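You operate a simulated robot arm through the tools that you are given. There is no shell and no other tool. Be economical: measure what you need, move in short steps, check, and stop when the job is done.

You are at the controls of a simulated robot arm. One attempt, no reset.

## Task
Take the bare sample board and leave it on top of the brown large taped carton on the padded end of the yellow stand. Take the felt block and put it on the shelf under the red-legged bench. Shut the dust drawer. Close the pad drawer. Fetch the acetone can and set it on the back of the blue bench's top. Take the sealer can and leave it on the cart 26 padded top. Put one of the card stacks from the cart 62 padded top on the cart 72 lower deck. Open the drawer of the pine bench, put the green sanding block from the inside of the pine bench's drawer on the top of the pine bench, then shut the drawer. Lift the wooden flap open. Do these in any order. Set down upright: acetone can, sealer can.
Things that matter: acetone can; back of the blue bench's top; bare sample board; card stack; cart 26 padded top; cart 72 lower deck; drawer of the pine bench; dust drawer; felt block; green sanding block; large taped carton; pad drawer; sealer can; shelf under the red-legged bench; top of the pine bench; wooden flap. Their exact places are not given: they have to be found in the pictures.

It is judged by the outcome, as a careful person would: the job done as asked, and still so three seconds after it is handed in. It fails if anything else is knocked over, pushed out of place, dropped, spilled or broken.

## Robot
A 7-joint arm with a two-finger parallel gripper on a trunk, on a base that drives. Base frame: it is fixed to the floor where the robot stands at the start and does not move with it; the origin is under the middle of the robot, x ahead of it, y to its left, z up; the surface under the hand at the start is at about z = 0.8. Units: m, rad, N and s.
With the tool pointing down near the work surface it reaches from about 0.48 to 0.92 m from the robot's upright axis, wherever it stands. Its first joint turns from -2.007 to 2.007 rad. Places, roughly: acetone can [1, -2.25, 1]; back of the blue bench's top [1.1, -0.1, 0.8]; bare sample board (15x6x2 cm) [0.8, 0, 0.8]; card stack (7x7x6 cm) [-0.2, -5.3, 0.9]; cart 26 padded top [-2.4, -3.8, 0.9]; cart 72 lower deck [-3.3, -6.2, 0.2]; drawer of the pine bench [0.8, -6.6, 0.7]; dust drawer [0.3, 0.5, 0.4]; felt block (6x4x4 cm) [0.5, 0.5, 0.8]; green sanding block [0.75, -6.75, 0.75]; large taped carton [-2, 1.5, 0.75]; pad drawer [0.4, -0.7, 0.6]; sealer can [0, -5.75, 1]; shelf under the red-legged bench [0.9, -2.7, 0.2]; top of the pine bench [0.9, -6.7, 0.8]; wooden flap [0.2, -9.2, 0.6]. Payload 3.91 kg.
The TCP is the grasp point between the finger pads, 0.03 m short of the fingertips. In the tool frame z runs along the fingers and y along their closing line. The gripper opens to 0.11 m. The fingers are 0.02 m wide and 0.01 m thick; the gripper's body (0.048 by 0.112 m) begins 0.055 m behind the TCP.
Orientation is that of the tool frame in the base frame, as [roll, pitch, yaw] about the fixed x, y, z axes, in that order (R = Rz(yaw) Ry(pitch) Rx(roll)). With the fingers straight down and closing along the base's y, the tool's x points along the base's -x, its y along +y and its z along -z.

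## Interface
- The arm moves only by the tool jog_arm. Its argument "increments" is a list that holds one entry, the list of rows, each a list of 7 numbers: the finger opening in m, from 0 to 0.11, then the shift along the tool's x, y, z in units of 50 mm (1.0 is 50 mm), then the turn, a rotation vector about the tool's x, y, z in units of 6 degrees (1.0 is 6 degrees). In form: [[[claw, tx, ty, tz, rx, ry, rz], ...]]. A call has 1 to 8 rows; each row shifts and turns the commanded pose from where the row before left it, along the tool's axes as they then stand. A call with a number of a shift or a turn outside -1 to 1 is refused whole. Each row takes 0.2 s and may step no farther than 0.05 m and 0.15 rad from the row before; otherwise, or with a gripper value out of range, the whole call is refused. Where a pose cannot be reached the arm comes as near as it can. A force on the tool above 40 N (or 10 N above the force at the start of the call, whichever is more), or a blocked arm, ends the call early, and 0.2 s more pass. The fingers move at their own pace (about 0.153 m/s each) and stop on an object; they squeeze with about 44 N. The grip force told is the motor's: it shows also when the fingers shut on nothing. Time passes only in rows, and 0.2 s behind the last, so rows that do not move let the fingers close. It gives the time, the measured TCP pose, the force on the tool (base axes), the opening and the grip force at its end, in the units of the frame above (readings bear some noise), with the torque about the TCP (base axes, N m) and any sound that the robot's microphone picked up, and new pictures: "views" is both (left out), scene, wrist or none.
- Cameras (640 x 400 px; columns grow to the right, rows downward): "scene" is now at [0.1944, 0.1821, 1.3202]; the picture's right is [-0.42, -0.91, 0.00], its down [-0.85, 0.39, -0.36] and it looks along [0.33, -0.15, -0.93] (base axes); focal length 217 px, centre (320, 200). "wrist" rides on the gripper at [0.072, 0.017, -0.103] in the tool frame; the picture's right is [-0.23, 0.97, 0.00], its down [-0.76, -0.18, -0.62] and it looks along [-0.61, -0.14, 0.78] (tool axes); focal length 222 px, centre (320, 200).
- slide_trunk(by): slides the trunk up (or, below 0, down) by that many m; the arm and the scene camera ride with it, the base frame stays. It gives what a move gives, with no picture.
- roll_base(legs): drives the robot by 1 to 6 legs, each [ahead, left, turn to the left] in m, m and rad, along the robot's own axes; the way and the turn of a leg run together, so that a leg with both is an arc; at most 1.5 m and 3.142 rad a leg. The arm and the cameras ride along, it lands a little off, and it stops where it bumps. It gives what a move gives, and a new picture of the scene camera.
- aim_head(pan, tilt): turns the head with the scene camera to pan (to the left, within 1.396 rad either way) and tilt (down, from -0.506 to 1.204), counted from straight ahead of the robot. It gives what a move gives, and a new picture of the scene camera.
- locate(camera, pixels): there is no depth. For up to 12 entries [column, row, z] of the newest picture of that camera ("zoom" is the newest enlarged one), the place [x, y] in the base frame at which the ray of that pixel passes the height z, good to about 0.002 m. It takes no simulated time.
- enlarge(camera, box): a new picture of the part [left, top, right, bottom] of that camera's present view, enlarged. It takes no simulated time.
- job_done(): hands the job in; it is judged then, once.

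Go step by step. Measure first, check grasps and placings, and put right what went wrong. The budget is 329 turns and 360 pictures, counting those below and the enlarged ones. Unless the task says otherwise, let go and move clear before handing in, and close with one line.

The tools are called after "Request:" by a JSON object that holds its "fn" and its "kwargs". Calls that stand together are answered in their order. jog_arm: Moves the arm, as the interface text tells. Its arguments: {"type":"object","properties":{"increments":{"type":"array","items":{"type":"array","items":{"type":"array","items":{"type":"number"}}}},"views":{"type":"string","enum":["both","scene","wrist","none"]}},"required":["increments"]} The other tools are called the same way: slide_trunk (by) slides the trunk up or down; roll_base (legs) drives the base; aim_head (pan, tilt) turns the head that bears the scene camera; locate (camera, pixels) gives the place at which the rays of pixels pass given heights; enlarge (camera, box) takes an enlarged picture of a part of a camera's view; job_done () hands the job in.

At the start:

```text
t: 0.0
tcp_pos: [0.4306, 0.2135, 1.0637]
ee_rot: [3.14, -0.001, 3.139]
contact_force: [0.1, 0.7, 0.1]
torque: [-0.05, 0.0, 0.03]
opening: 0.1103
grip_force: 0.0
trunk travel left (down, up): [-0.7, 0.29]
robot x, y, heading: [-0.0003, 0.0031, -0.003]
head pan, tilt: [-0.429, 1.201]
```

scene: 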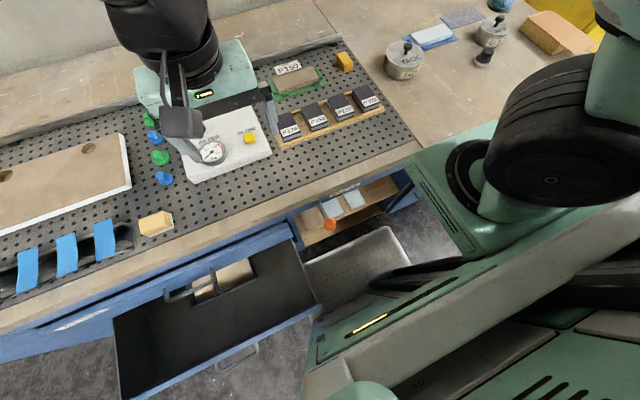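
wrist: 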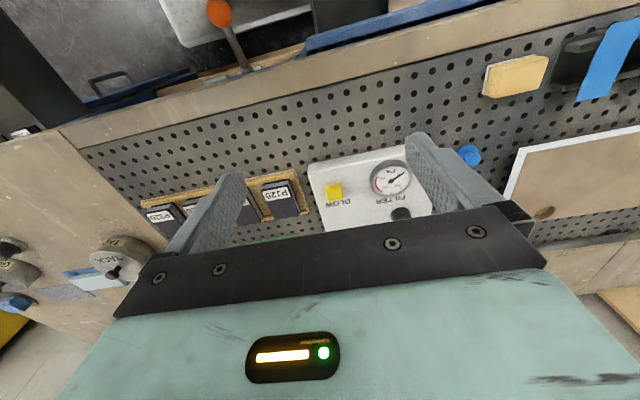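

The scene picture shows the blue bench with an open drawer at the lower left and a felt-like block at about (155,222). I'll look around with the head at a shallower tilt first.

Request:
{"fn": "aim_head", "kwargs": {"pan": 0.3, "tilt": 0.75}}

Request:
{"fn": "aim_head", "kwargs": {"pan": -0.7, "tilt": 0.75}}

Request:
{"fn": "aim_head", "kwargs": {"pan": 0.9, "tilt": 1.1}}

```text
t: 1.1
tcp_pos: [0.4306, 0.2132, 1.0637]
ee_rot: [3.141, -0.002, 3.141]
contact_force: [0.6, -0.7, -0.2]
torque: [-0.01, 0.01, 0.02]
opening: 0.1101
grip_force: 0.2
trunk travel left (down, up): [-0.7, 0.29]
robot x, y, heading: [0.0016, 0.0031, 0.001]
head pan, tilt: [0.3, 0.75]
```

scene: 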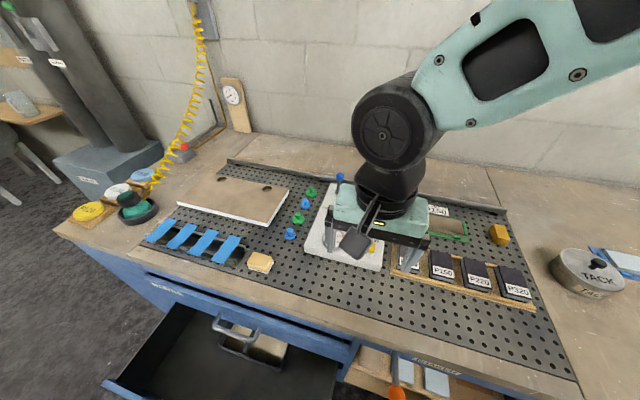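

```text
t: 2.4
tcp_pos: [0.4313, 0.214, 1.0627]
ee_rot: [-3.141, 0.0, -3.141]
contact_force: [0.3, -0.1, -0.1]
torque: [0.03, 0.01, 0.02]
opening: 0.1099
grip_force: 0.0
trunk travel left (down, up): [-0.7, 0.29]
robot x, y, heading: [0.0007, -0.0014, -0.003]
head pan, tilt: [-0.7, 0.75]
```

scene: 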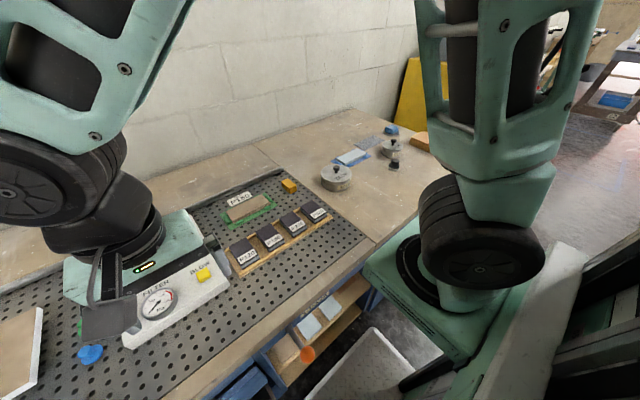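

```text
t: 4.0
tcp_pos: [0.4317, 0.2141, 1.0645]
ee_rot: [-3.141, -0.001, 3.141]
contact_force: [0.5, 0.6, -0.5]
torque: [-0.01, 0.02, -0.05]
opening: 0.1097
grip_force: 0.1
trunk travel left (down, up): [-0.7, 0.29]
robot x, y, heading: [-0.0007, -0.0015, -0.0]
head pan, tilt: [0.901, 1.1]
```

scene: 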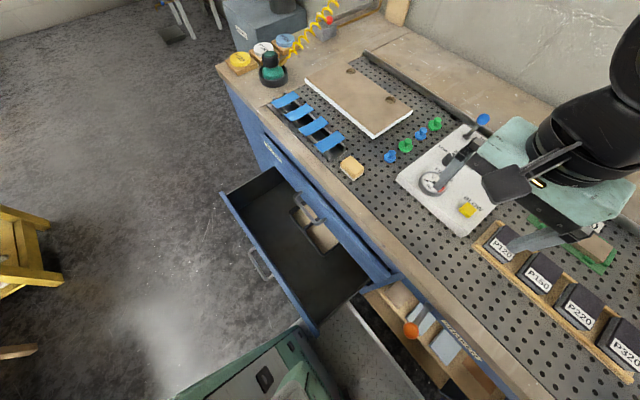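

The felt block is at (351,167), and the open drawer spans (220-370,170-330). I'll zoom in on the drawer labels and look to the right side.

Request:
{"fn": "enlarge", "kwargs": {"camera": "scene", "box": [220, 80, 480, 400]}}

Request:
{"fn": "locate", "kwargs": {"camera": "scene", "pixels": [[351, 167, 0.82], [340, 160, 0.84], [352, 180, 0.84], [363, 171, 0.84], [349, 156, 0.84], [222, 193, 0.5], [315, 333, 0.5], [262, 264, 0.45], [370, 282, 0.5], [285, 170, 0.5]]}}

Request:
{"fn": "aim_head", "kwargs": {"pan": -1.2, "tilt": 0.9}}

Request:
{"fn": "aim_head", "kwargs": {"pan": -0.2, "tilt": 1.2}}

```text
1.25 times, centred on (350, 240) of scene
```

zoom: 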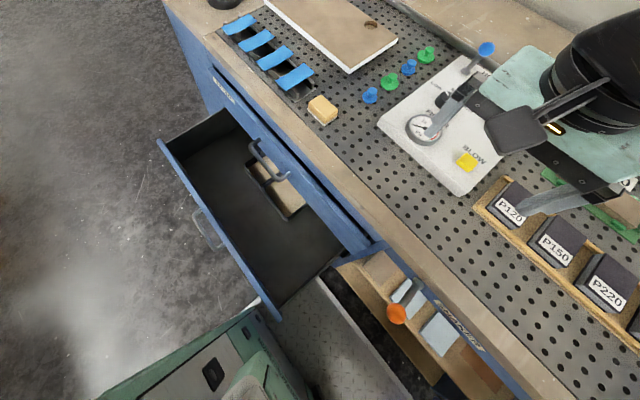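

```text
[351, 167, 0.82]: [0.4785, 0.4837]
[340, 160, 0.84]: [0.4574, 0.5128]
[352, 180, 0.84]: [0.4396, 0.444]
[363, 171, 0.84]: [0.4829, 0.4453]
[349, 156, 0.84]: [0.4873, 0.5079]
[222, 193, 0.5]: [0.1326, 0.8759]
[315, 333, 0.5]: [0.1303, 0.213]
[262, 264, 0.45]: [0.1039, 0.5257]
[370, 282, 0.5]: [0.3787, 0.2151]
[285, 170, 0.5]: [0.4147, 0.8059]
```

```text
t: 6.0
tcp_pos: [0.4322, 0.2127, 1.0648]
ee_rot: [3.141, 0.0, -3.141]
contact_force: [0.2, 0.1, -0.7]
torque: [0.02, -0.01, 0.01]
opening: 0.1101
grip_force: 0.0
trunk travel left (down, up): [-0.7, 0.29]
robot x, y, heading: [-0.0003, 0.0001, -0.001]
head pan, tilt: [-1.201, 0.901]
```

scene: 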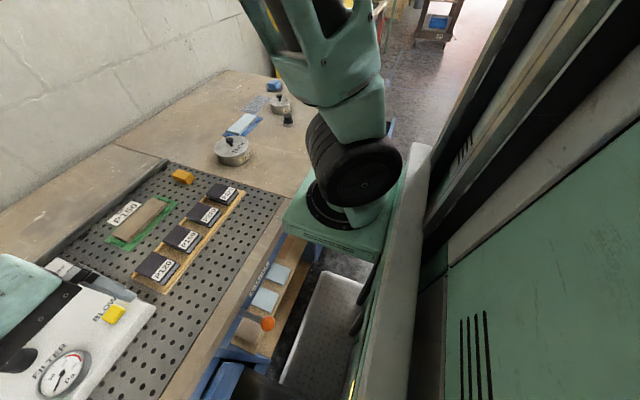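

```text
t: 7.3
tcp_pos: [0.4322, 0.2148, 1.0636]
ee_rot: [3.14, 0.002, -3.141]
contact_force: [0.5, -0.4, -0.2]
torque: [-0.01, 0.01, 0.02]
opening: 0.1099
grip_force: 0.0
trunk travel left (down, up): [-0.7, 0.29]
robot x, y, heading: [-0.0023, -0.0038, 0.002]
head pan, tilt: [-0.201, 1.201]
```

scene: 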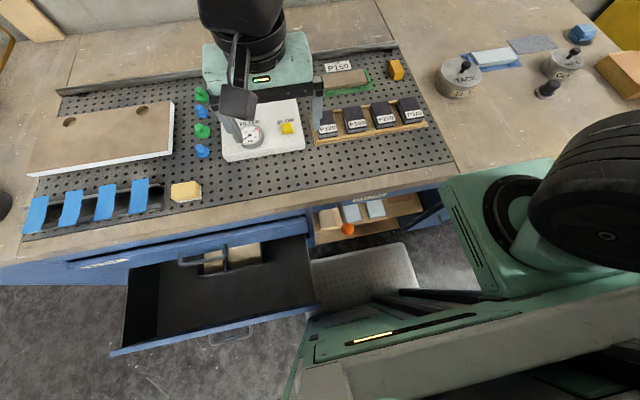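

The brown board framed by green tape at (345,78) looks like the sample board, and the label on the left drawer front is at (100,263). I'll zoom in on both.

Request:
{"fn": "enlarge", "kwargs": {"camera": "scene", "box": [300, 40, 460, 140]}}

Request:
{"fn": "locate", "kwargs": {"camera": "zoom", "pixels": [[320, 200, 0.82]]}}

Request:
{"fn": "enlarge", "kwargs": {"camera": "scene", "box": [60, 180, 320, 350]}}

Request:
{"fn": "enlarge", "kwargs": {"camera": "scene", "box": [430, 20, 640, 140]}}

```text
4.00 times, centred on (380, 90) of scene
```

zoom: 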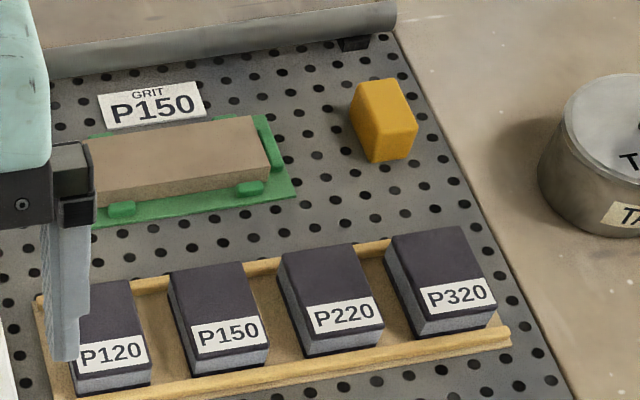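

```text
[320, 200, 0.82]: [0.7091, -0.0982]
```

```text
2.35 times, centred on (190, 265) of scene
```

zoom: 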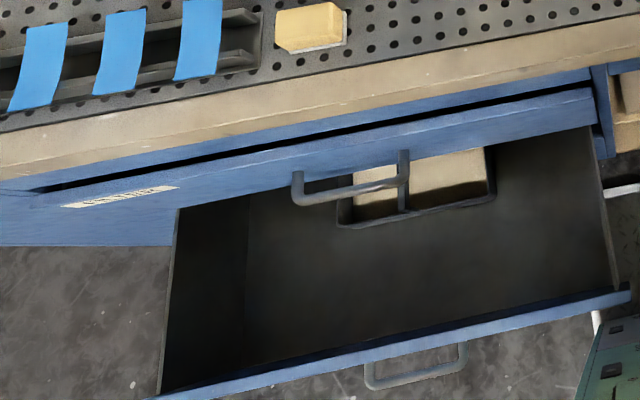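

```text
3.05 times, centred on (535, 80) of scene
```

zoom: 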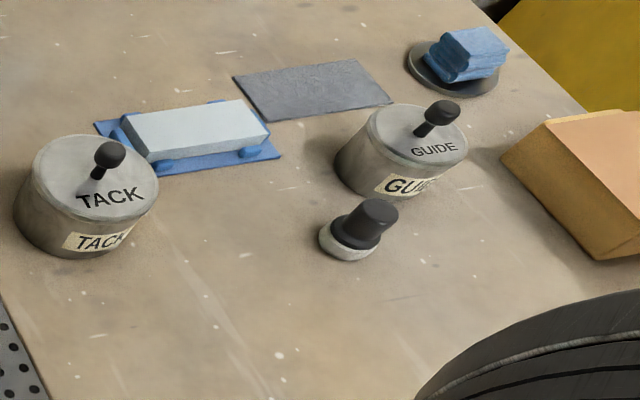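

The bare board sits on a green tray at zoom (180,160). I'll measure its right end and shift the arm left to uncover the rest.

Request:
{"fn": "locate", "kwargs": {"camera": "scene", "pixels": [[363.2, 69.2, 0.84], [367.5, 80, 0.84], [363.2, 69.2, 0.86], [367.5, 80, 0.86], [374, 89, 0.81], [364, 68, 0.81], [170, 184, 0.84], [199, 182, 0.84], [202, 195, 0.84], [174, 201, 0.84]]}}

Request:
{"fn": "jog_arm", "kwargs": {"increments": [[[0.11, 0, 1, -1, 0, 0, 0], [0.11, 0, 1, 0, 0, 0, 0], [0.11, 0, 1, 0, 0, 0, 0], [0.11, 0, 1, 0, 0, 0, 0], [0.11, 0, 1, 0, 0, 0, 0], [0.11, 0, 1, 0, 0, 0, 0]]], "views": "both"}}

```text
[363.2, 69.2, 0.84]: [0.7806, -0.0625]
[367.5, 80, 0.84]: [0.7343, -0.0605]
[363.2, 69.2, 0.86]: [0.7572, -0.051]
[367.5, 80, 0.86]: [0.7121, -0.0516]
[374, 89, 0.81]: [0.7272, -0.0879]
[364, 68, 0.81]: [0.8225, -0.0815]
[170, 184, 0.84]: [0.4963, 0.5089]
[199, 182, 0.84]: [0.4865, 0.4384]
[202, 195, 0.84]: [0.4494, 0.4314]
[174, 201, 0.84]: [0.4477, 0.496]
```

```text
refused: row 1 steps farther than a row can; nothing moved
```

Request:
{"fn": "jog_arm", "kwargs": {"increments": [[[0.11, 0, 0, -1, 0, 0, 0], [0.11, 0, 1, 0, 0, 0, 0], [0.11, 0, 1, 0, 0, 0, 0], [0.11, 0, 1, 0, 0, 0, 0], [0.11, 0, 1, 0, 0, 0, 0], [0.11, 0, 1, 0, 0, 0, 0]]], "views": "both"}}

```text
t: 8.7
tcp_pos: [0.428, 0.4635, 1.1094]
ee_rot: [-3.141, 0.0, 3.14]
contact_force: [0.3, 0.3, 0.6]
torque: [0.05, 0.02, 0.01]
opening: 0.1097
grip_force: 0.0
trunk travel left (down, up): [-0.7, 0.29]
robot x, y, heading: [-0.0006, 0.0012, 0.001]
head pan, tilt: [-0.201, 1.201]
```

scene: 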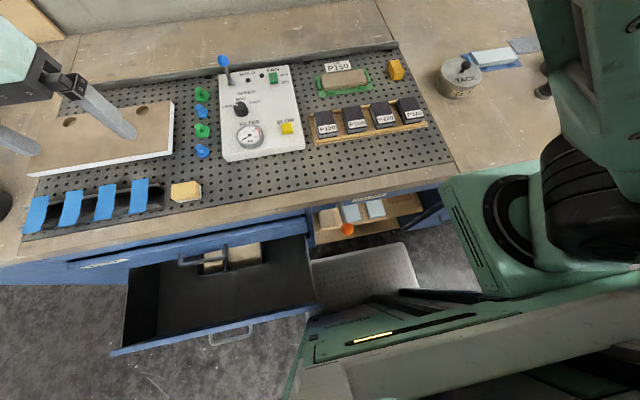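
wrist: 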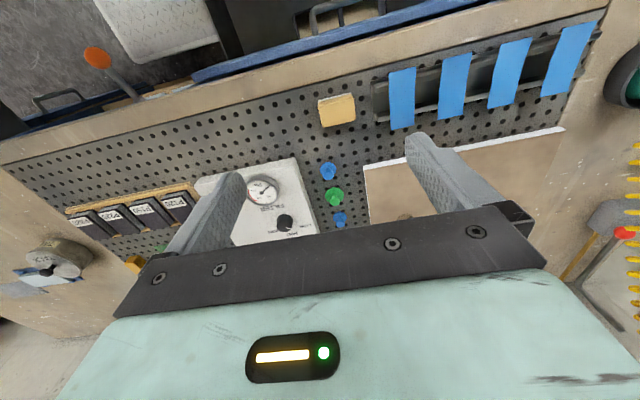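

The board is now clear at about (343,80). I'll zoom in for its corners and look at the left drawer labels.

Request:
{"fn": "enlarge", "kwargs": {"camera": "scene", "box": [300, 50, 380, 100]}}

Request:
{"fn": "enlarge", "kwargs": {"camera": "scene", "box": [280, 170, 440, 270]}}

Request:
{"fn": "enlarge", "kwargs": {"camera": "scene", "box": [70, 240, 150, 290]}}

```text
8.00 times, centred on (340, 75) of scene
```

zoom: 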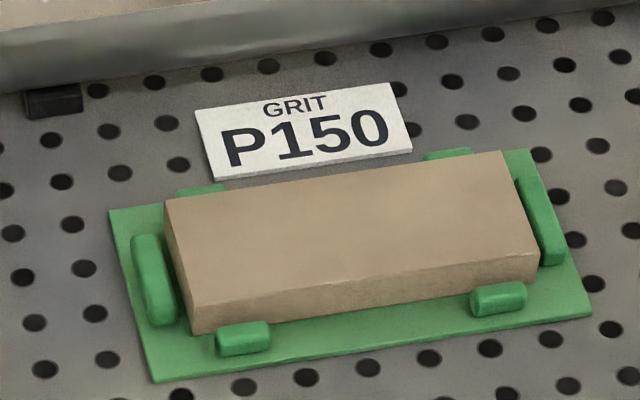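

```text
4.00 times, centred on (360, 220) of scene
```

zoom: 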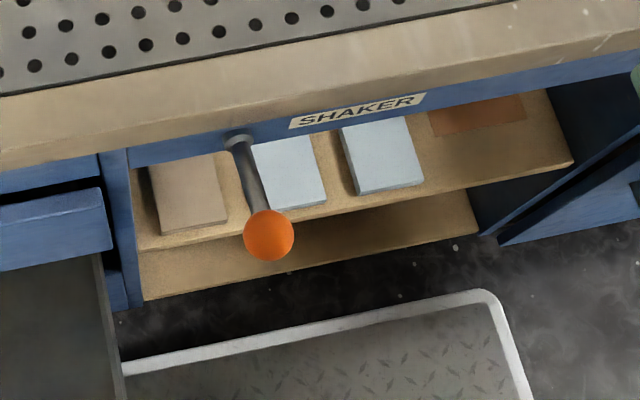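

```text
8.00 times, centred on (110, 265) of scene
```

zoom: 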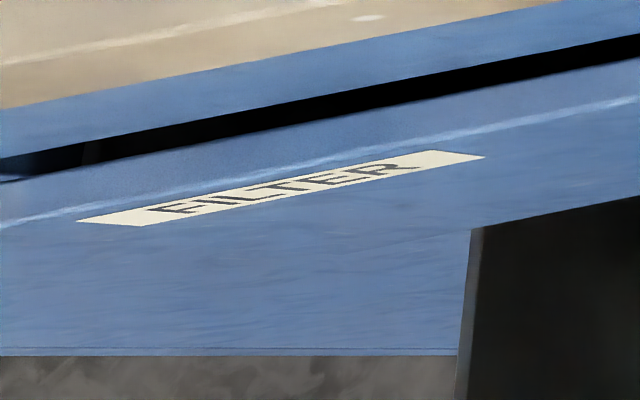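

The board's top corners are at scene (320.6,74.8), (362.9,69), (367.5,81) and (324.1,88.1). I'll locate them.

Request:
{"fn": "locate", "kwargs": {"camera": "scene", "pixels": [[320.6, 74.75, 0.83], [362.9, 69, 0.83], [367.5, 81, 0.83], [324.1, 88.1, 0.83], [324.1, 92, 0.81], [373.8, 89.5, 0.81], [318.8, 98, 0.81], [347, 230, 0.65], [257, 150, 0.83]]}}

Request:
{"fn": "enlarge", "kwargs": {"camera": "wrist", "box": [280, 60, 400, 160]}}

```text
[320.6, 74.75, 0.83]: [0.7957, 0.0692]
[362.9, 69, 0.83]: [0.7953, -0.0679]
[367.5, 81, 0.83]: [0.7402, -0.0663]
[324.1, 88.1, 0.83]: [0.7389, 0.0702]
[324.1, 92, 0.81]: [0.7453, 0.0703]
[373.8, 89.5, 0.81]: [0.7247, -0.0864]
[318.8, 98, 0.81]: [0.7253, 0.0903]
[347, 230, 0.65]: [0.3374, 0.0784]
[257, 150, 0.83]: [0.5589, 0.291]
```

```text
4.00 times, centred on (340, 110) of wrist
```

zoom: 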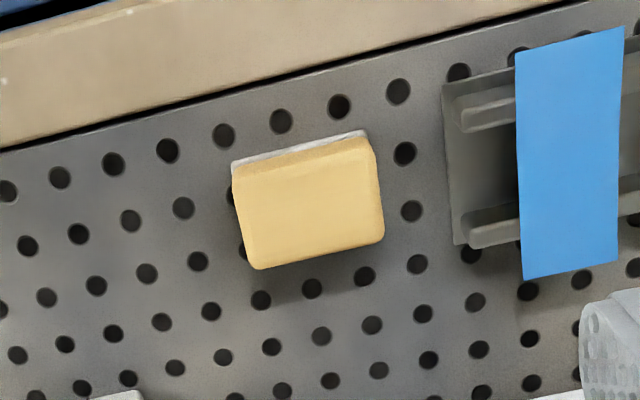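

The board centre is at about (0.767, 0.0) with its long axis along y. I'll swing over while turning the tool 90° so the fingers close along x.

Request:
{"fn": "jog_arm", "kwargs": {"increments": [[[0.11, -0.4, -0.62, 0, 0, 0, 1], [0.11, -0.463, -0.575, 0, 0, 0, 1], [0.11, -0.52, -0.523, 0, 0, 0, 1], [0.11, -0.572, -0.466, 0, 0, 0, 1], [0.11, -0.618, -0.404, 0, 0, 0, 1], [0.11, -0.656, -0.337, 0, 0, 0, 1], [0.11, -0.688, -0.266, 0, 0, 0, 1], [0.11, -0.712, -0.193, 0, 0, 0, 1]]], "views": "none"}}

Request:
{"fn": "jog_arm", "kwargs": {"increments": [[[0.11, -0.728, -0.118, 0, 0, 0, 1], [0.11, -0.737, -0.041, 0, 0, 0, 1], [0.11, -0.737, 0.036, 0, 0, 0, 1], [0.11, -0.729, 0.113, 0, 0, 0, 1], [0.11, -0.713, 0.189, 0, 0, 0, 1], [0.11, -0.69, 0.262, 0, 0, 0, 1], [0.11, -0.658, 0.333, 0, 0, 0, 1]]], "views": "both"}}

```text
t: 10.5
tcp_pos: [0.5886, 0.215, 1.1127]
ee_rot: [3.141, 0.0, 2.302]
contact_force: [-1.0, 0.1, -0.3]
torque: [-0.06, -0.04, 0.0]
opening: 0.11
grip_force: 0.1
trunk travel left (down, up): [-0.7, 0.29]
robot x, y, heading: [-0.0009, 0.0007, -0.0]
head pan, tilt: [-0.201, 1.201]
```

```text
t: 12.1
tcp_pos: [0.7273, -0.0008, 1.1159]
ee_rot: [3.141, 0.0, 1.57]
contact_force: [-0.2, 0.4, -0.4]
torque: [-0.05, 0.0, -0.01]
opening: 0.1098
grip_force: 0.1
trunk travel left (down, up): [-0.7, 0.29]
robot x, y, heading: [-0.0006, -0.0036, 0.003]
head pan, tilt: [-0.201, 1.201]
```

scene: 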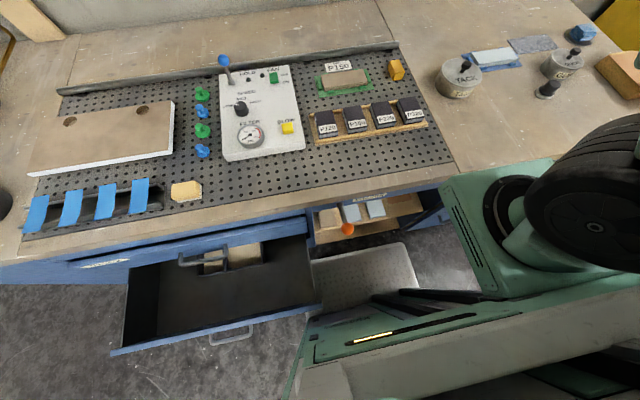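
wrist: 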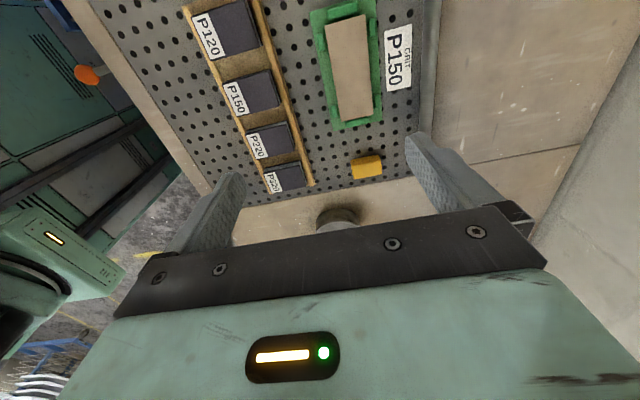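

In the wrist view the board is at (347,65). I'll zoom there to triangulate its height against the scene view.

Request:
{"fn": "enlarge", "kwargs": {"camera": "wrist", "box": [280, 0, 440, 140]}}

Request:
{"fn": "locate", "kwargs": {"camera": "zoom", "pixels": [[320, 200, 0.83]]}}

```text
2.86 times, centred on (360, 70) of wrist
```

zoom: 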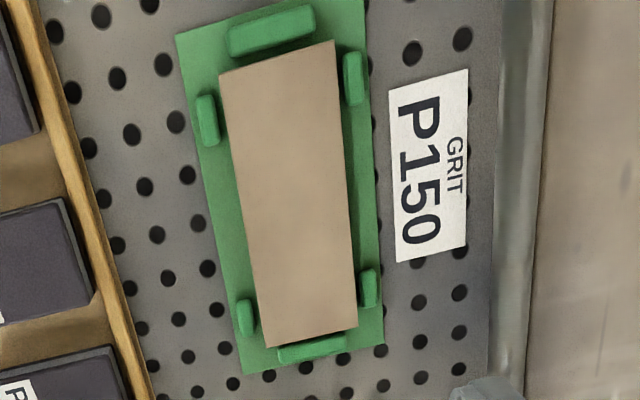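

```text
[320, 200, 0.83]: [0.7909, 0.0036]
```

I'll locate the board corners from the wrist zoom at two heights.

Request:
{"fn": "locate", "kwargs": {"camera": "zoom", "pixels": [[219, 75, 0.83], [333, 41, 0.83], [358, 327, 0.83], [266, 347, 0.83], [219, 75, 0.79], [333, 41, 0.79], [358, 327, 0.79], [266, 347, 0.79]]}}

Request:
{"fn": "locate", "kwargs": {"camera": "scene", "pixels": [[320.6, 74.75, 0.79], [362.9, 69, 0.79], [367.5, 81, 0.79], [324.1, 88.1, 0.79]]}}

```text
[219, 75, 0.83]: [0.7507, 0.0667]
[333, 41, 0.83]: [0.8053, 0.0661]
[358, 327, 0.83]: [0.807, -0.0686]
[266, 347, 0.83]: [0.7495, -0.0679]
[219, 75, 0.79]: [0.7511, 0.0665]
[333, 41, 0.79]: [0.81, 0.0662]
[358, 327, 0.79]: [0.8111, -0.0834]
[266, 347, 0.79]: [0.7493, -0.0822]
```

```text
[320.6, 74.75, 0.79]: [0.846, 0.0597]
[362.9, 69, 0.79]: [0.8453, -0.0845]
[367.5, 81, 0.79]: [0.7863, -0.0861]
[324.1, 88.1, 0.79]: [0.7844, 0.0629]
```

Triangulation gives a top of about 0.82 and a centre of about (0.779, 0). I'll move over it and descend part way.

Request:
{"fn": "jog_arm", "kwargs": {"increments": [[[0.09, 0, 1, 0, 0, 0, 0], [0.09, 0, 0, 1, 0, 0, 0], [0.09, 0, 0, 1, 0, 0, 0], [0.09, 0, 0, 1, 0, 0, 0], [0.09, 0, 0, 1, 0, 0, 0]]], "views": "wrist"}}

```text
t: 13.3
tcp_pos: [0.779, 0.0009, 0.9101]
ee_rot: [3.14, 0.0, 1.57]
contact_force: [0.3, -0.5, 0.9]
torque: [0.03, -0.01, -0.02]
opening: 0.0897
grip_force: 0.1
trunk travel left (down, up): [-0.7, 0.29]
robot x, y, heading: [0.0003, 0.0012, -0.001]
head pan, tilt: [-0.201, 1.201]
```

wrist: 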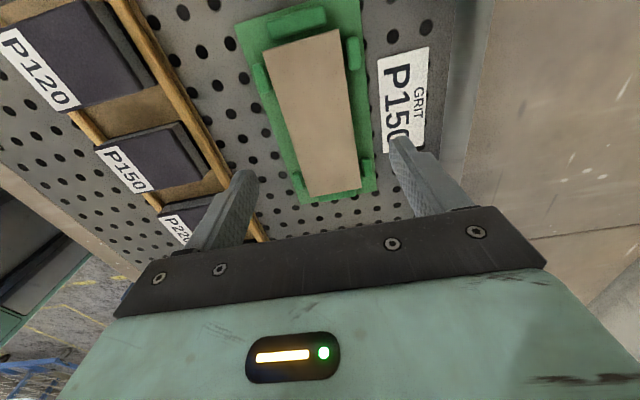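

The board is between the fingers in plan. I'll do a quick check of its corners here.

Request:
{"fn": "locate", "kwargs": {"camera": "wrist", "pixels": [[262, 48, 0.82], [340, 28, 0.82], [360, 187, 0.82], [311, 197, 0.82], [311, 202, 0.8], [362, 193, 0.8], [395, 152, 0.8]]}}

```text
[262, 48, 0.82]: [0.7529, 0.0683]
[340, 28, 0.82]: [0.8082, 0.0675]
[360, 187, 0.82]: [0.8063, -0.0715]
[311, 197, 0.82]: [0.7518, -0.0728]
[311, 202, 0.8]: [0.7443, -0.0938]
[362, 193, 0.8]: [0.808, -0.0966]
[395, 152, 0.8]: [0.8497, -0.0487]
```

Centred. I'll descend to z≈0.836 and close.

Request:
{"fn": "jog_arm", "kwargs": {"increments": [[[0.08, 0, 0.02, 0.8, 0, 0, 0], [0.08, 0, 0, 0.68, 0, 0, 0], [0.0, 0, 0, 0, 0, 0, 0], [0.0, 0, 0, 0, 0, 0, 0], [0.0, 0, 0, 0, 0, 0, 0]]], "views": "wrist"}}

```text
t: 14.5
tcp_pos: [0.7822, -0.0011, 0.8386]
ee_rot: [-3.141, 0.001, 1.571]
contact_force: [0.0, 0.1, -0.4]
torque: [0.01, -0.06, 0.01]
opening: 0.057
grip_force: 43.8
trunk travel left (down, up): [-0.7, 0.29]
robot x, y, heading: [-0.0002, -0.001, 0.0]
head pan, tilt: [-0.201, 1.201]
```

wrist: 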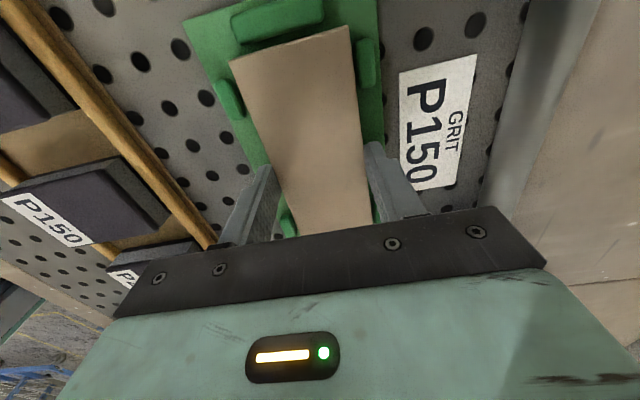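

The board is held at a 0.057 opening. I'll lift it and retract.

Request:
{"fn": "jog_arm", "kwargs": {"increments": [[[0.0, 0, 0, -0.6, 0, 0, 0], [0.0, 0, 0, -1, 0, 0, 0], [0.0, 0, 0, -1, 0, 0, 0], [0.0, 0, 0, -1, 0, 0, 0], [0.0, 0, 0, -1, 0, 0, 0], [0.0, 0, -1, 0, 0, 0, 0], [0.0, 0, -1, 0, 0, 0, 0], [0.0, 0, -1, 0, 0, 0, 0]]], "views": "wrist"}}

Request:
{"fn": "aim_head", "kwargs": {"pan": 1.39, "tilt": 0.5}}

Request:
{"fn": "aim_head", "kwargs": {"pan": -1.39, "tilt": 0.4}}

```text
t: 16.3
tcp_pos: [0.6308, -0.0004, 1.0744]
ee_rot: [-3.141, 0.0, 1.571]
contact_force: [1.2, -0.1, -1.4]
torque: [-0.03, 0.03, -0.01]
opening: 0.057
grip_force: 43.9
trunk travel left (down, up): [-0.7, 0.29]
robot x, y, heading: [-0.0034, -0.0018, -0.005]
head pan, tilt: [-0.201, 1.201]
```

wrist: 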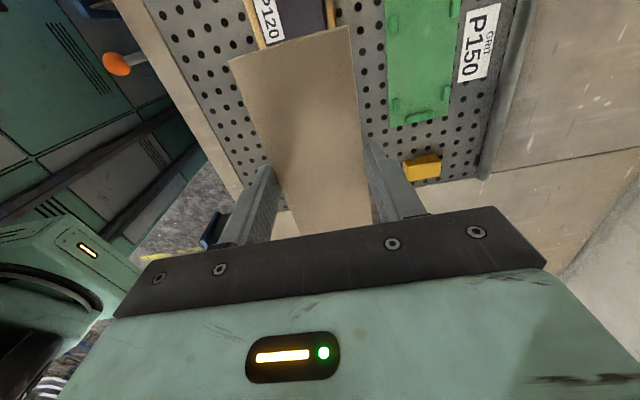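

```text
t: 18.0
tcp_pos: [0.6314, -0.0006, 1.0765]
ee_rot: [-3.141, 0.001, 1.57]
contact_force: [-0.8, -0.3, -0.4]
torque: [-0.01, 0.03, -0.02]
opening: 0.057
grip_force: 44.3
trunk travel left (down, up): [-0.7, 0.29]
robot x, y, heading: [0.0009, -0.0016, -0.001]
head pan, tilt: [1.389, 0.499]
```

scene: 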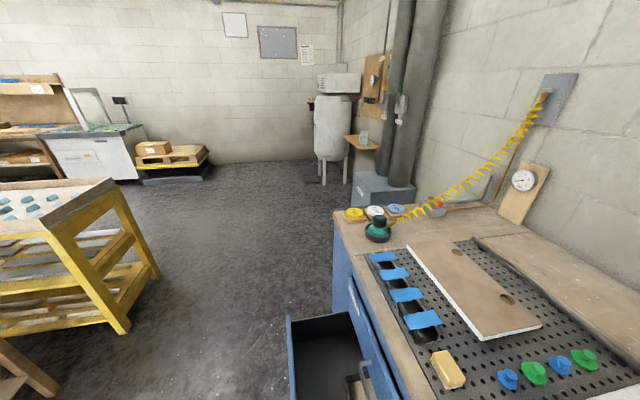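

```text
t: 20.4
tcp_pos: [0.6317, -0.0002, 1.0756]
ee_rot: [3.141, -0.001, 1.571]
contact_force: [-0.6, 0.4, -1.3]
torque: [0.0, 0.02, 0.03]
opening: 0.0571
grip_force: 43.9
trunk travel left (down, up): [-0.7, 0.29]
robot x, y, heading: [0.0025, -0.0029, -0.002]
head pan, tilt: [-1.389, 0.4]
```

scene: 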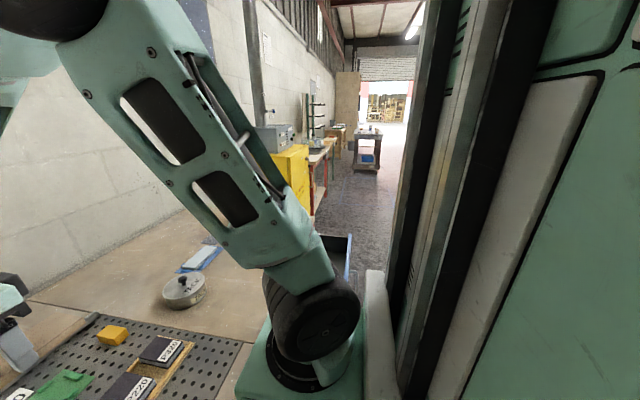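

The yellow stand is to the left and behind. I'll back away from the bench and turn left to face it.

Request:
{"fn": "roll_base", "kwargs": {"legs": [[-0.4, 0, 0], [0, 0, 1.57]]}}

Request:
{"fn": "aim_head", "kwargs": {"pan": 0.6, "tilt": 0.4}}

```text
t: 26.6
tcp_pos: [-0.3773, 0.6289, 1.0759]
ee_rot: [-3.142, 0.0, 3.132]
contact_force: [0.7, 0.7, -1.0]
torque: [0.01, 0.0, 0.01]
opening: 0.0569
grip_force: 44.1
trunk travel left (down, up): [-0.7, 0.29]
robot x, y, heading: [-0.3857, -0.0028, 1.56]
head pan, tilt: [-1.389, 0.4]
```

scene: 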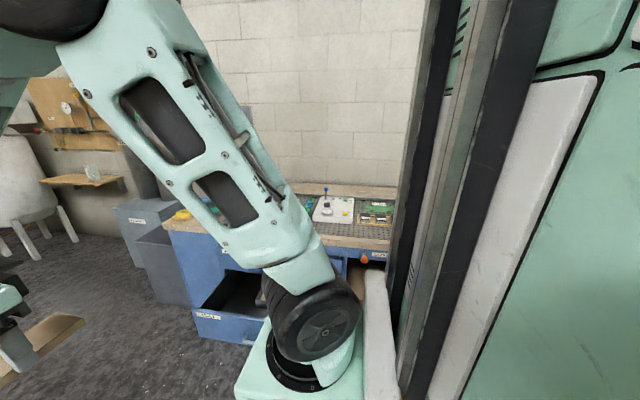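

```text
t: 28.5
tcp_pos: [-0.3749, 0.6286, 1.0758]
ee_rot: [3.14, -0.002, 3.13]
contact_force: [-0.8, -0.1, -0.2]
torque: [0.0, 0.01, 0.01]
opening: 0.0569
grip_force: 44.3
trunk travel left (down, up): [-0.7, 0.29]
robot x, y, heading: [-0.3804, -0.0025, 1.557]
head pan, tilt: [0.6, 0.4]
```

scene: 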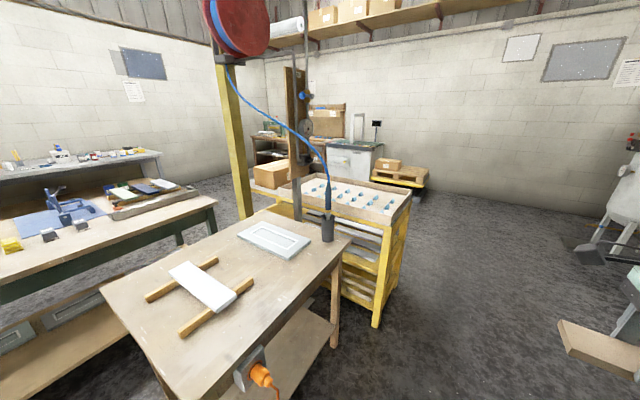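

The yellow stand is at (340,230), with a carton at (270,172). I'll zoom in and locate them.

Request:
{"fn": "enlarge", "kwargs": {"camera": "scene", "box": [220, 120, 430, 330]}}

Request:
{"fn": "locate", "kwargs": {"camera": "scene", "pixels": [[100, 288, 0.8], [350, 240, 0.8], [270, 165, 0.75], [410, 190, 0.75], [376, 326, 0.0], [407, 268, 0.0], [252, 165, 0.75], [300, 159, 0.75]]}}

```text
1.90 times, centred on (325, 225) of scene
```

zoom: 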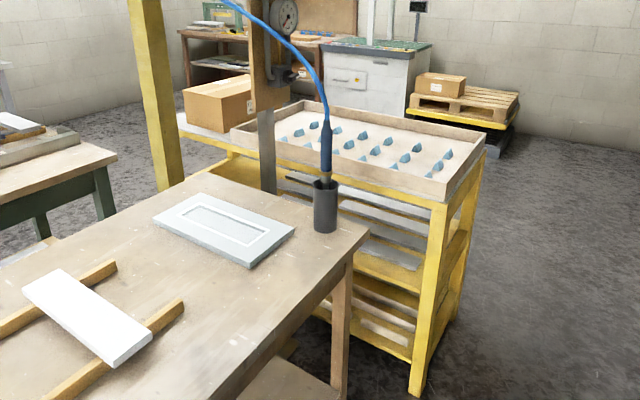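

```text
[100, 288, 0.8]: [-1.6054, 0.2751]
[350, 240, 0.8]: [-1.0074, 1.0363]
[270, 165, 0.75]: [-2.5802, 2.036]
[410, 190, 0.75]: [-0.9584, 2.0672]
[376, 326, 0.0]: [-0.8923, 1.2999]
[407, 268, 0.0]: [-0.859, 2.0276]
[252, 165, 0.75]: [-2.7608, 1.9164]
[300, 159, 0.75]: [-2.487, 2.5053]
```

The carton sits at the far (-x) end of the stand, reachable from the +y side. I'll check obstacles on the route: the brown thing at (590,350) and the rest of the floor.

Request:
{"fn": "locate", "kwargs": {"camera": "scene", "pixels": [[560, 322, 0.3], [557, 345, 0.2], [635, 385, 0.3], [575, 260, 0.0], [590, 250, 0.0], [422, 190, 0.0], [372, 180, 0.1], [333, 190, 0.0]]}}

Request:
{"fn": "aim_head", "kwargs": {"pan": -0.2, "tilt": 0.6}}

```text
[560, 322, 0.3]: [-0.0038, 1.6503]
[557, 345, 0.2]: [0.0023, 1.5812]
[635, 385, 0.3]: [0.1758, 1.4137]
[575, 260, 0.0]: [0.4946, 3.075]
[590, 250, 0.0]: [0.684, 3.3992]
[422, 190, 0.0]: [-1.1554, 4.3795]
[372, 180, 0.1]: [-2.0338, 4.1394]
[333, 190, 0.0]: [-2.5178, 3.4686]
```

```text
t: 29.7
tcp_pos: [-0.3763, 0.6289, 1.0747]
ee_rot: [3.14, 0.0, 3.13]
contact_force: [0.7, -0.1, -0.9]
torque: [0.02, -0.02, 0.0]
opening: 0.057
grip_force: 44.1
trunk travel left (down, up): [-0.7, 0.29]
robot x, y, heading: [-0.386, 0.0011, 1.558]
head pan, tilt: [-0.201, 0.6]
```

scene: 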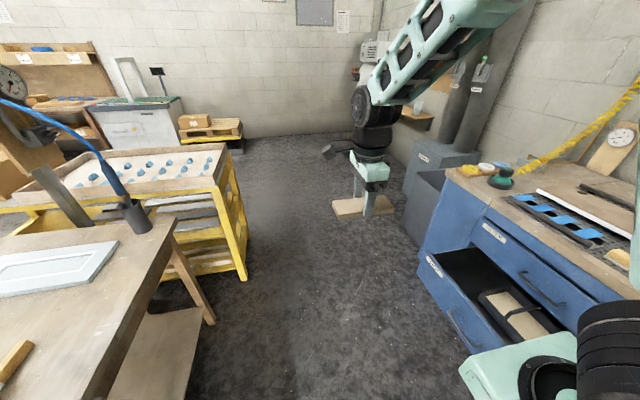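

The corridor is clear, and the brown thing was the held board. I'll drive to the +y side of the stand and face -x.

Request:
{"fn": "roll_base", "kwargs": {"legs": [[1.5, 0, 0], [1.25, 0, 0], [0, 0, 1.57]]}}

Request:
{"fn": "aim_head", "kwargs": {"pan": 0.5, "tilt": 0.4}}

```text
t: 46.8
tcp_pos: [-0.9984, 2.7433, 1.0758]
ee_rot: [-3.141, 0.001, -1.566]
contact_force: [0.3, 0.0, 0.0]
torque: [0.0, -0.02, 0.0]
opening: 0.0569
grip_force: 44.4
trunk travel left (down, up): [-0.7, 0.29]
robot x, y, heading: [-0.3707, 2.7454, -3.138]
head pan, tilt: [-0.201, 0.6]
```

scene: 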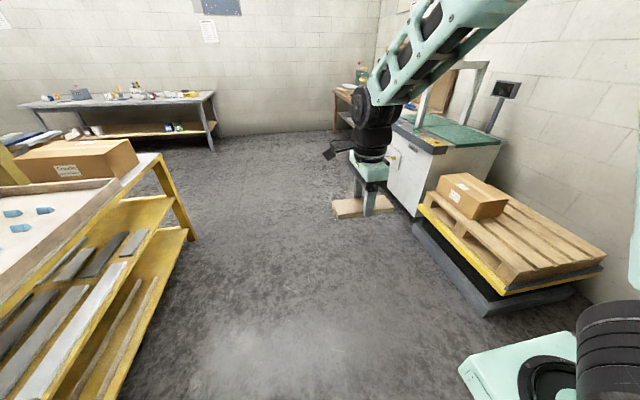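

```text
t: 47.9
tcp_pos: [-0.9991, 2.7442, 1.0755]
ee_rot: [-3.141, 0.001, -1.566]
contact_force: [-1.5, 0.3, -1.1]
torque: [0.0, 0.0, -0.02]
opening: 0.0569
grip_force: 44.4
trunk travel left (down, up): [-0.7, 0.29]
robot x, y, heading: [-0.3676, 2.7474, -3.138]
head pan, tilt: [0.499, 0.4]
```

scene: 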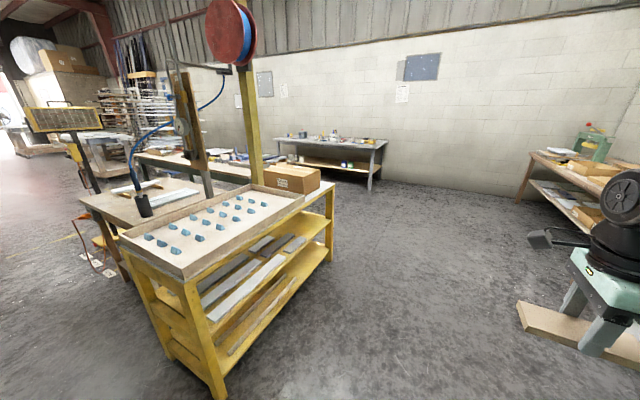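

The carton is at (291,178) at the far end of the stand. I'll zoom in and locate it.

Request:
{"fn": "enlarge", "kwargs": {"camera": "scene", "box": [240, 140, 360, 215]}}

Request:
{"fn": "locate", "kwargs": {"camera": "scene", "pixels": [[331, 260, 0.0], [222, 397, 0.0], [333, 185, 0.7], [320, 185, 0.75], [305, 194, 0.75], [265, 184, 0.75]]}}

```text
5.33 times, centred on (300, 178) of scene
```

zoom: 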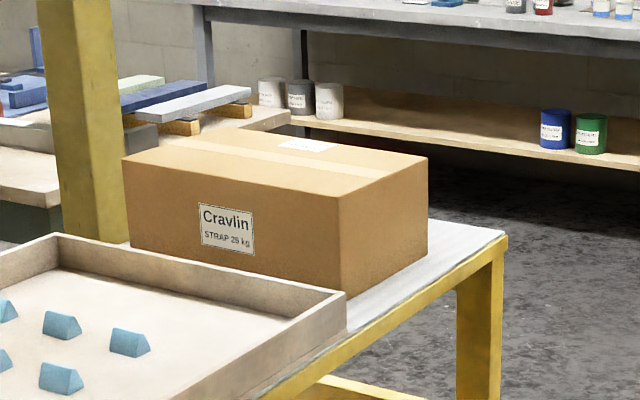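

```text
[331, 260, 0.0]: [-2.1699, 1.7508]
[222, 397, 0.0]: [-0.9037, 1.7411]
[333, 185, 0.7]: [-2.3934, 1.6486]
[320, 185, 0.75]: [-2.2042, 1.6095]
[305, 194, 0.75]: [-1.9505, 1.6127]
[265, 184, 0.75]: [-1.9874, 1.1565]
```

The stand's front edge is at about y=1.77, with the carton around x -1.95, y 1.2–1.6. I'll drive alongside and turn to face it.

Request:
{"fn": "roll_base", "kwargs": {"legs": [[1.5, 0, 0], [0.1, 0, 0], [0, 0, 1.57]]}}

Request:
{"fn": "aim_head", "kwargs": {"pan": 0.0, "tilt": 0.6}}

```text
t: 59.9
tcp_pos: [-1.9701, 2.1171, 1.0761]
ee_rot: [3.141, 0.0, -0.003]
contact_force: [-0.7, -0.4, -1.4]
torque: [0.04, 0.01, -0.01]
opening: 0.0569
grip_force: 44.2
trunk travel left (down, up): [-0.7, 0.29]
robot x, y, heading: [-1.9694, 2.7469, -1.572]
head pan, tilt: [0.499, 0.4]
```

scene: 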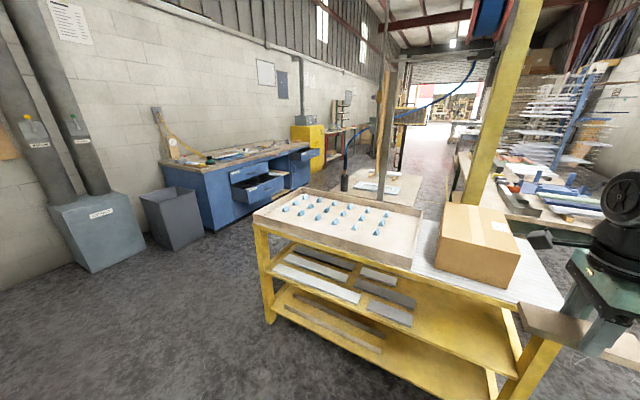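

```text
t: 60.8
tcp_pos: [-1.9701, 2.1185, 1.0756]
ee_rot: [-3.141, -0.001, -0.004]
contact_force: [-0.6, 0.2, -0.9]
torque: [0.01, 0.01, 0.03]
opening: 0.0569
grip_force: 43.7
trunk travel left (down, up): [-0.7, 0.29]
robot x, y, heading: [-1.9665, 2.7496, -1.575]
head pan, tilt: [0.0, 0.6]
```

scene: 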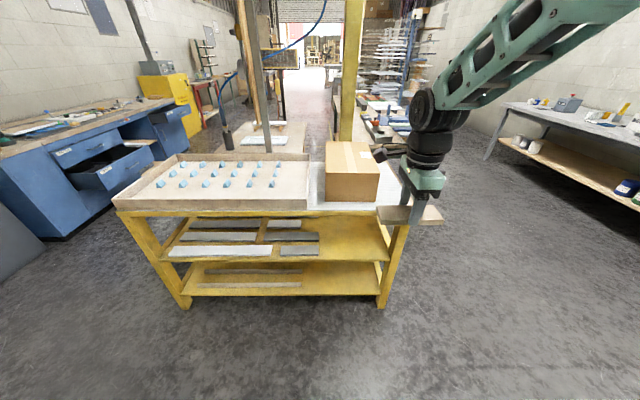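

The carton is straight ahead at (350,172). I'll locate its corners.

Request:
{"fn": "enlarge", "kwargs": {"camera": "scene", "box": [300, 130, 412, 220]}}

Request:
{"fn": "locate", "kwargs": {"camera": "scene", "pixels": [[325, 201, 0.77], [377, 201, 0.77], [325, 176, 0.9], [379, 176, 0.9], [326, 142, 0.9], [368, 143, 0.9], [325, 176, 0.95], [379, 176, 0.95], [384, 306, 0], [186, 308, 0], [392, 222, 0.75]]}}

```text
4.44 times, centred on (356, 175) of scene
```

zoom: 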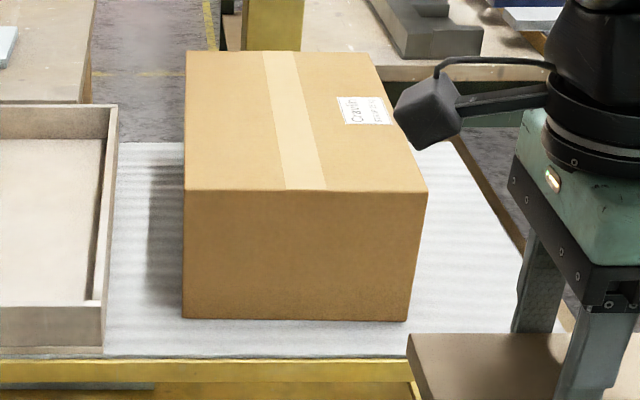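

```text
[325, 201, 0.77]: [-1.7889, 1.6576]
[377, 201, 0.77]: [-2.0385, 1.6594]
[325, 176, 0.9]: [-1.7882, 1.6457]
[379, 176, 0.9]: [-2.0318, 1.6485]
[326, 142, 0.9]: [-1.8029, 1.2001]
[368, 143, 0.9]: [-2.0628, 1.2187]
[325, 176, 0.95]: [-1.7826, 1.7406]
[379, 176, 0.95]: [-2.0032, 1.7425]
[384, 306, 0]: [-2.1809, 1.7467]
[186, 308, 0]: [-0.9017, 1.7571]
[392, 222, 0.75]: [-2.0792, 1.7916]
```

The carton top is z≈0.90, x -2.04..-1.79, y 1.21..1.65. I'll drive forward 0.47.

Request:
{"fn": "roll_base", "kwargs": {"legs": [[0.47, -0.0, 0]]}}

```text
t: 63.7
tcp_pos: [-1.9611, 1.6389, 1.0761]
ee_rot: [-3.141, -0.001, 0.008]
contact_force: [0.2, 0.6, -1.4]
torque: [0.02, 0.02, 0.02]
opening: 0.0569
grip_force: 44.2
trunk travel left (down, up): [-0.7, 0.29]
robot x, y, heading: [-1.9674, 2.2716, -1.558]
head pan, tilt: [0.0, 0.6]
```

scene: 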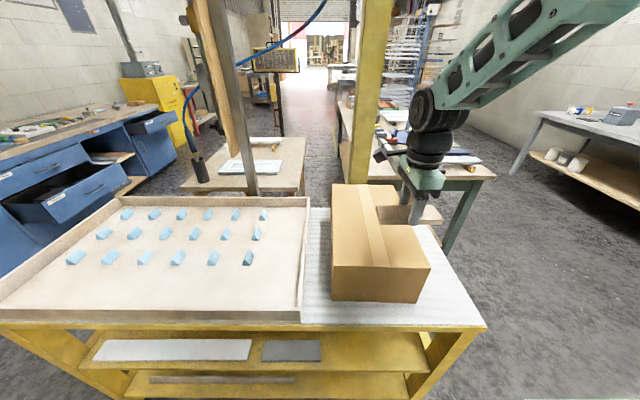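

I'll re-measure the carton from here.

Request:
{"fn": "locate", "kwargs": {"camera": "scene", "pixels": [[332, 264, 0.9], [431, 268, 0.9], [331, 185, 0.9], [332, 300, 0.77], [414, 303, 0.77], [332, 264, 0.88], [431, 268, 0.88], [331, 185, 0.88]]}}

Request:
{"fn": "jog_arm", "kwargs": {"increments": [[[0.0, 0.9, 0, 0, 0, 0, 0], [0.0, 0, -1, 0, 0, 0, 0], [0.0, 0, -1, 0, 0, 0, 0], [0.0, 0, -1, 0, 0, 0, 0]]], "views": "both"}}

```text
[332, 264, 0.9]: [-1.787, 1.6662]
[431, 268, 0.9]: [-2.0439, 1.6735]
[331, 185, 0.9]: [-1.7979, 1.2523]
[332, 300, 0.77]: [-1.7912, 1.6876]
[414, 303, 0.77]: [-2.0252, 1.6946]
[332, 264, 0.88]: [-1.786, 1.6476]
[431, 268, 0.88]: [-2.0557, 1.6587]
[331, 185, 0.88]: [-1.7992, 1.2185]
```

```text
t: 64.7
tcp_pos: [-1.9192, 1.7898, 1.0756]
ee_rot: [-3.141, 0.0, 0.008]
contact_force: [0.5, -0.5, -0.4]
torque: [0.05, 0.01, -0.02]
opening: 0.0569
grip_force: 44.1
trunk travel left (down, up): [-0.7, 0.29]
robot x, y, heading: [-1.9706, 2.2722, -1.561]
head pan, tilt: [0.0, 0.6]
```

scene: 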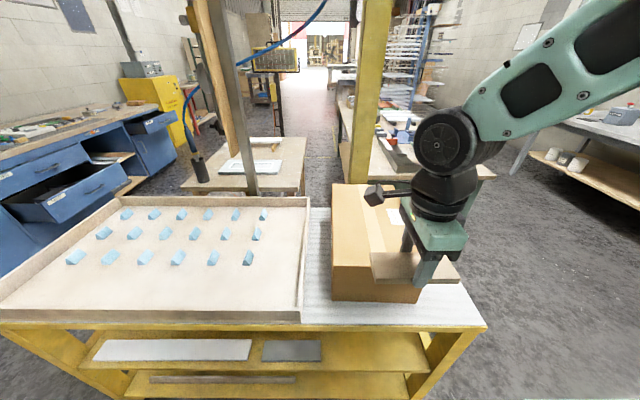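
wrist: 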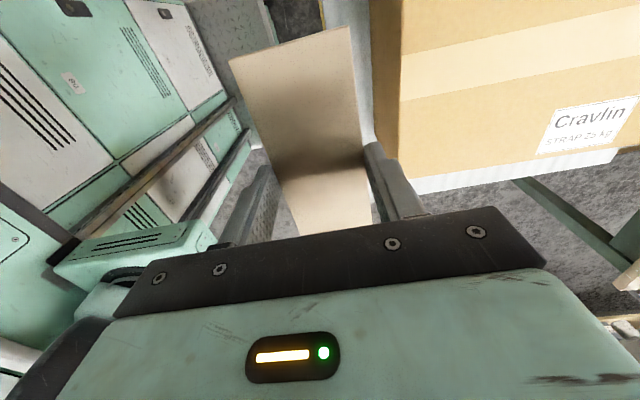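

I moved the wrong way, since tool +y is base -y here. I'll move 0.33 over the carton and lower a bit.

Request:
{"fn": "jog_arm", "kwargs": {"increments": [[[0.0, 0, 1, 0, 0, 0, 0], [0.0, 0, 1, 0, 0, 0, 0], [0.0, 0, 1, 0, 0, 0, 0], [0.0, 0, 1, 0, 0, 0, 0], [0.0, 0, 1, 0, 0, 0, 0], [0.0, 0, 1, 0, 0, 0, 0], [0.0, 0, 0.4, 0, 0, 0, 0], [0.0, 0, 0, 1, 0, 0, 0]]], "views": "none"}}

Request:
{"fn": "jog_arm", "kwargs": {"increments": [[[0.0, 0, 0, 0.7, 0, 0, 0], [0.0, 0, 0, 0.4, 0, 0, 0]]], "views": "both"}}

```text
t: 66.5
tcp_pos: [-1.9138, 1.4695, 1.0259]
ee_rot: [3.14, 0.0, 0.009]
contact_force: [1.0, -0.1, -0.9]
torque: [0.0, 0.0, 0.04]
opening: 0.0572
grip_force: 44.0
trunk travel left (down, up): [-0.7, 0.29]
robot x, y, heading: [-1.9654, 2.2701, -1.56]
head pan, tilt: [0.0, 0.6]
```

```text
t: 67.1
tcp_pos: [-1.9141, 1.4673, 0.9838]
ee_rot: [3.127, -0.004, 0.008]
contact_force: [0.7, 1.9, 19.4]
torque: [0.59, 0.35, -0.06]
opening: 0.0574
grip_force: 43.5
trunk travel left (down, up): [-0.7, 0.29]
robot x, y, heading: [-1.9678, 2.2729, -1.565]
head pan, tilt: [0.0, 0.6]
stopped in row 2: the force on the tool passed its limit at 46 N (the readings are from after the stop); the commanded pose is now the measured one
```

scene: 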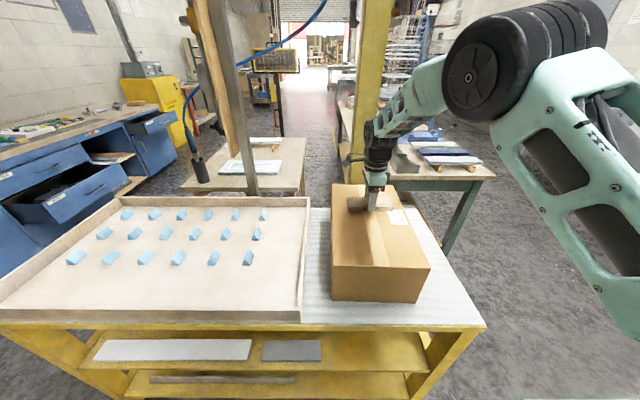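
wrist: 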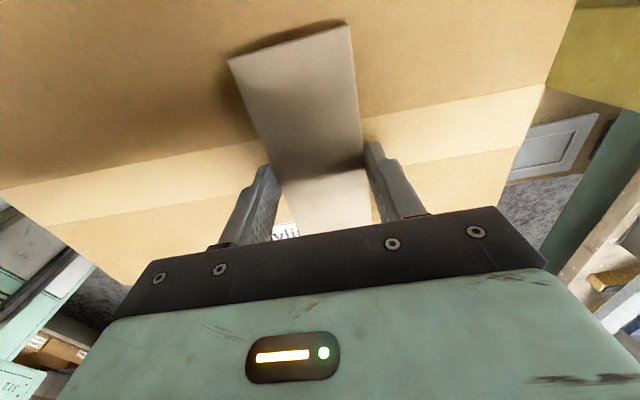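

Contact: the board rests on the carton at TCP z≈0.984. I'll ease up slightly, open and rise.

Request:
{"fn": "jog_arm", "kwargs": {"increments": [[[0.0, 0, 0, -0.03, 0, 0, 0], [0.075, 0, 0, 0, 0, 0, 0], [0.075, 0, 0, 0, 0, 0, 0], [0.075, 0, 0, -0.6, 0, 0, 0], [0.09, 0, 0, -1, 0, 0, 0], [0.09, 0, 0, -1, 0, 0, 0]]], "views": "both"}}

```text
t: 68.5
tcp_pos: [-1.9172, 1.4703, 1.1138]
ee_rot: [3.134, -0.003, 0.009]
contact_force: [0.0, -0.2, -1.0]
torque: [0.0, 0.01, 0.01]
opening: 0.0898
grip_force: 0.0
trunk travel left (down, up): [-0.7, 0.29]
robot x, y, heading: [-1.9669, 2.2737, -1.563]
head pan, tilt: [0.0, 0.6]
```

scene: 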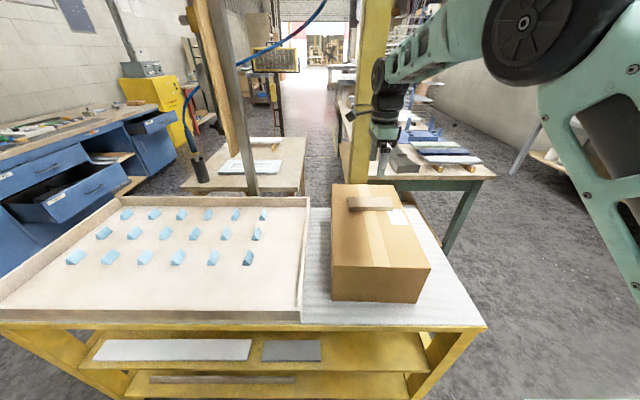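
wrist: 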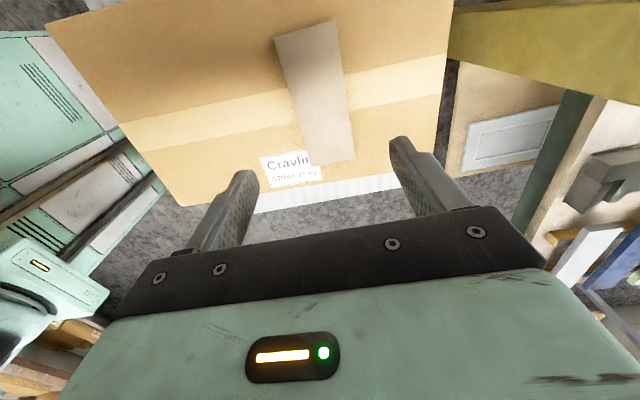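

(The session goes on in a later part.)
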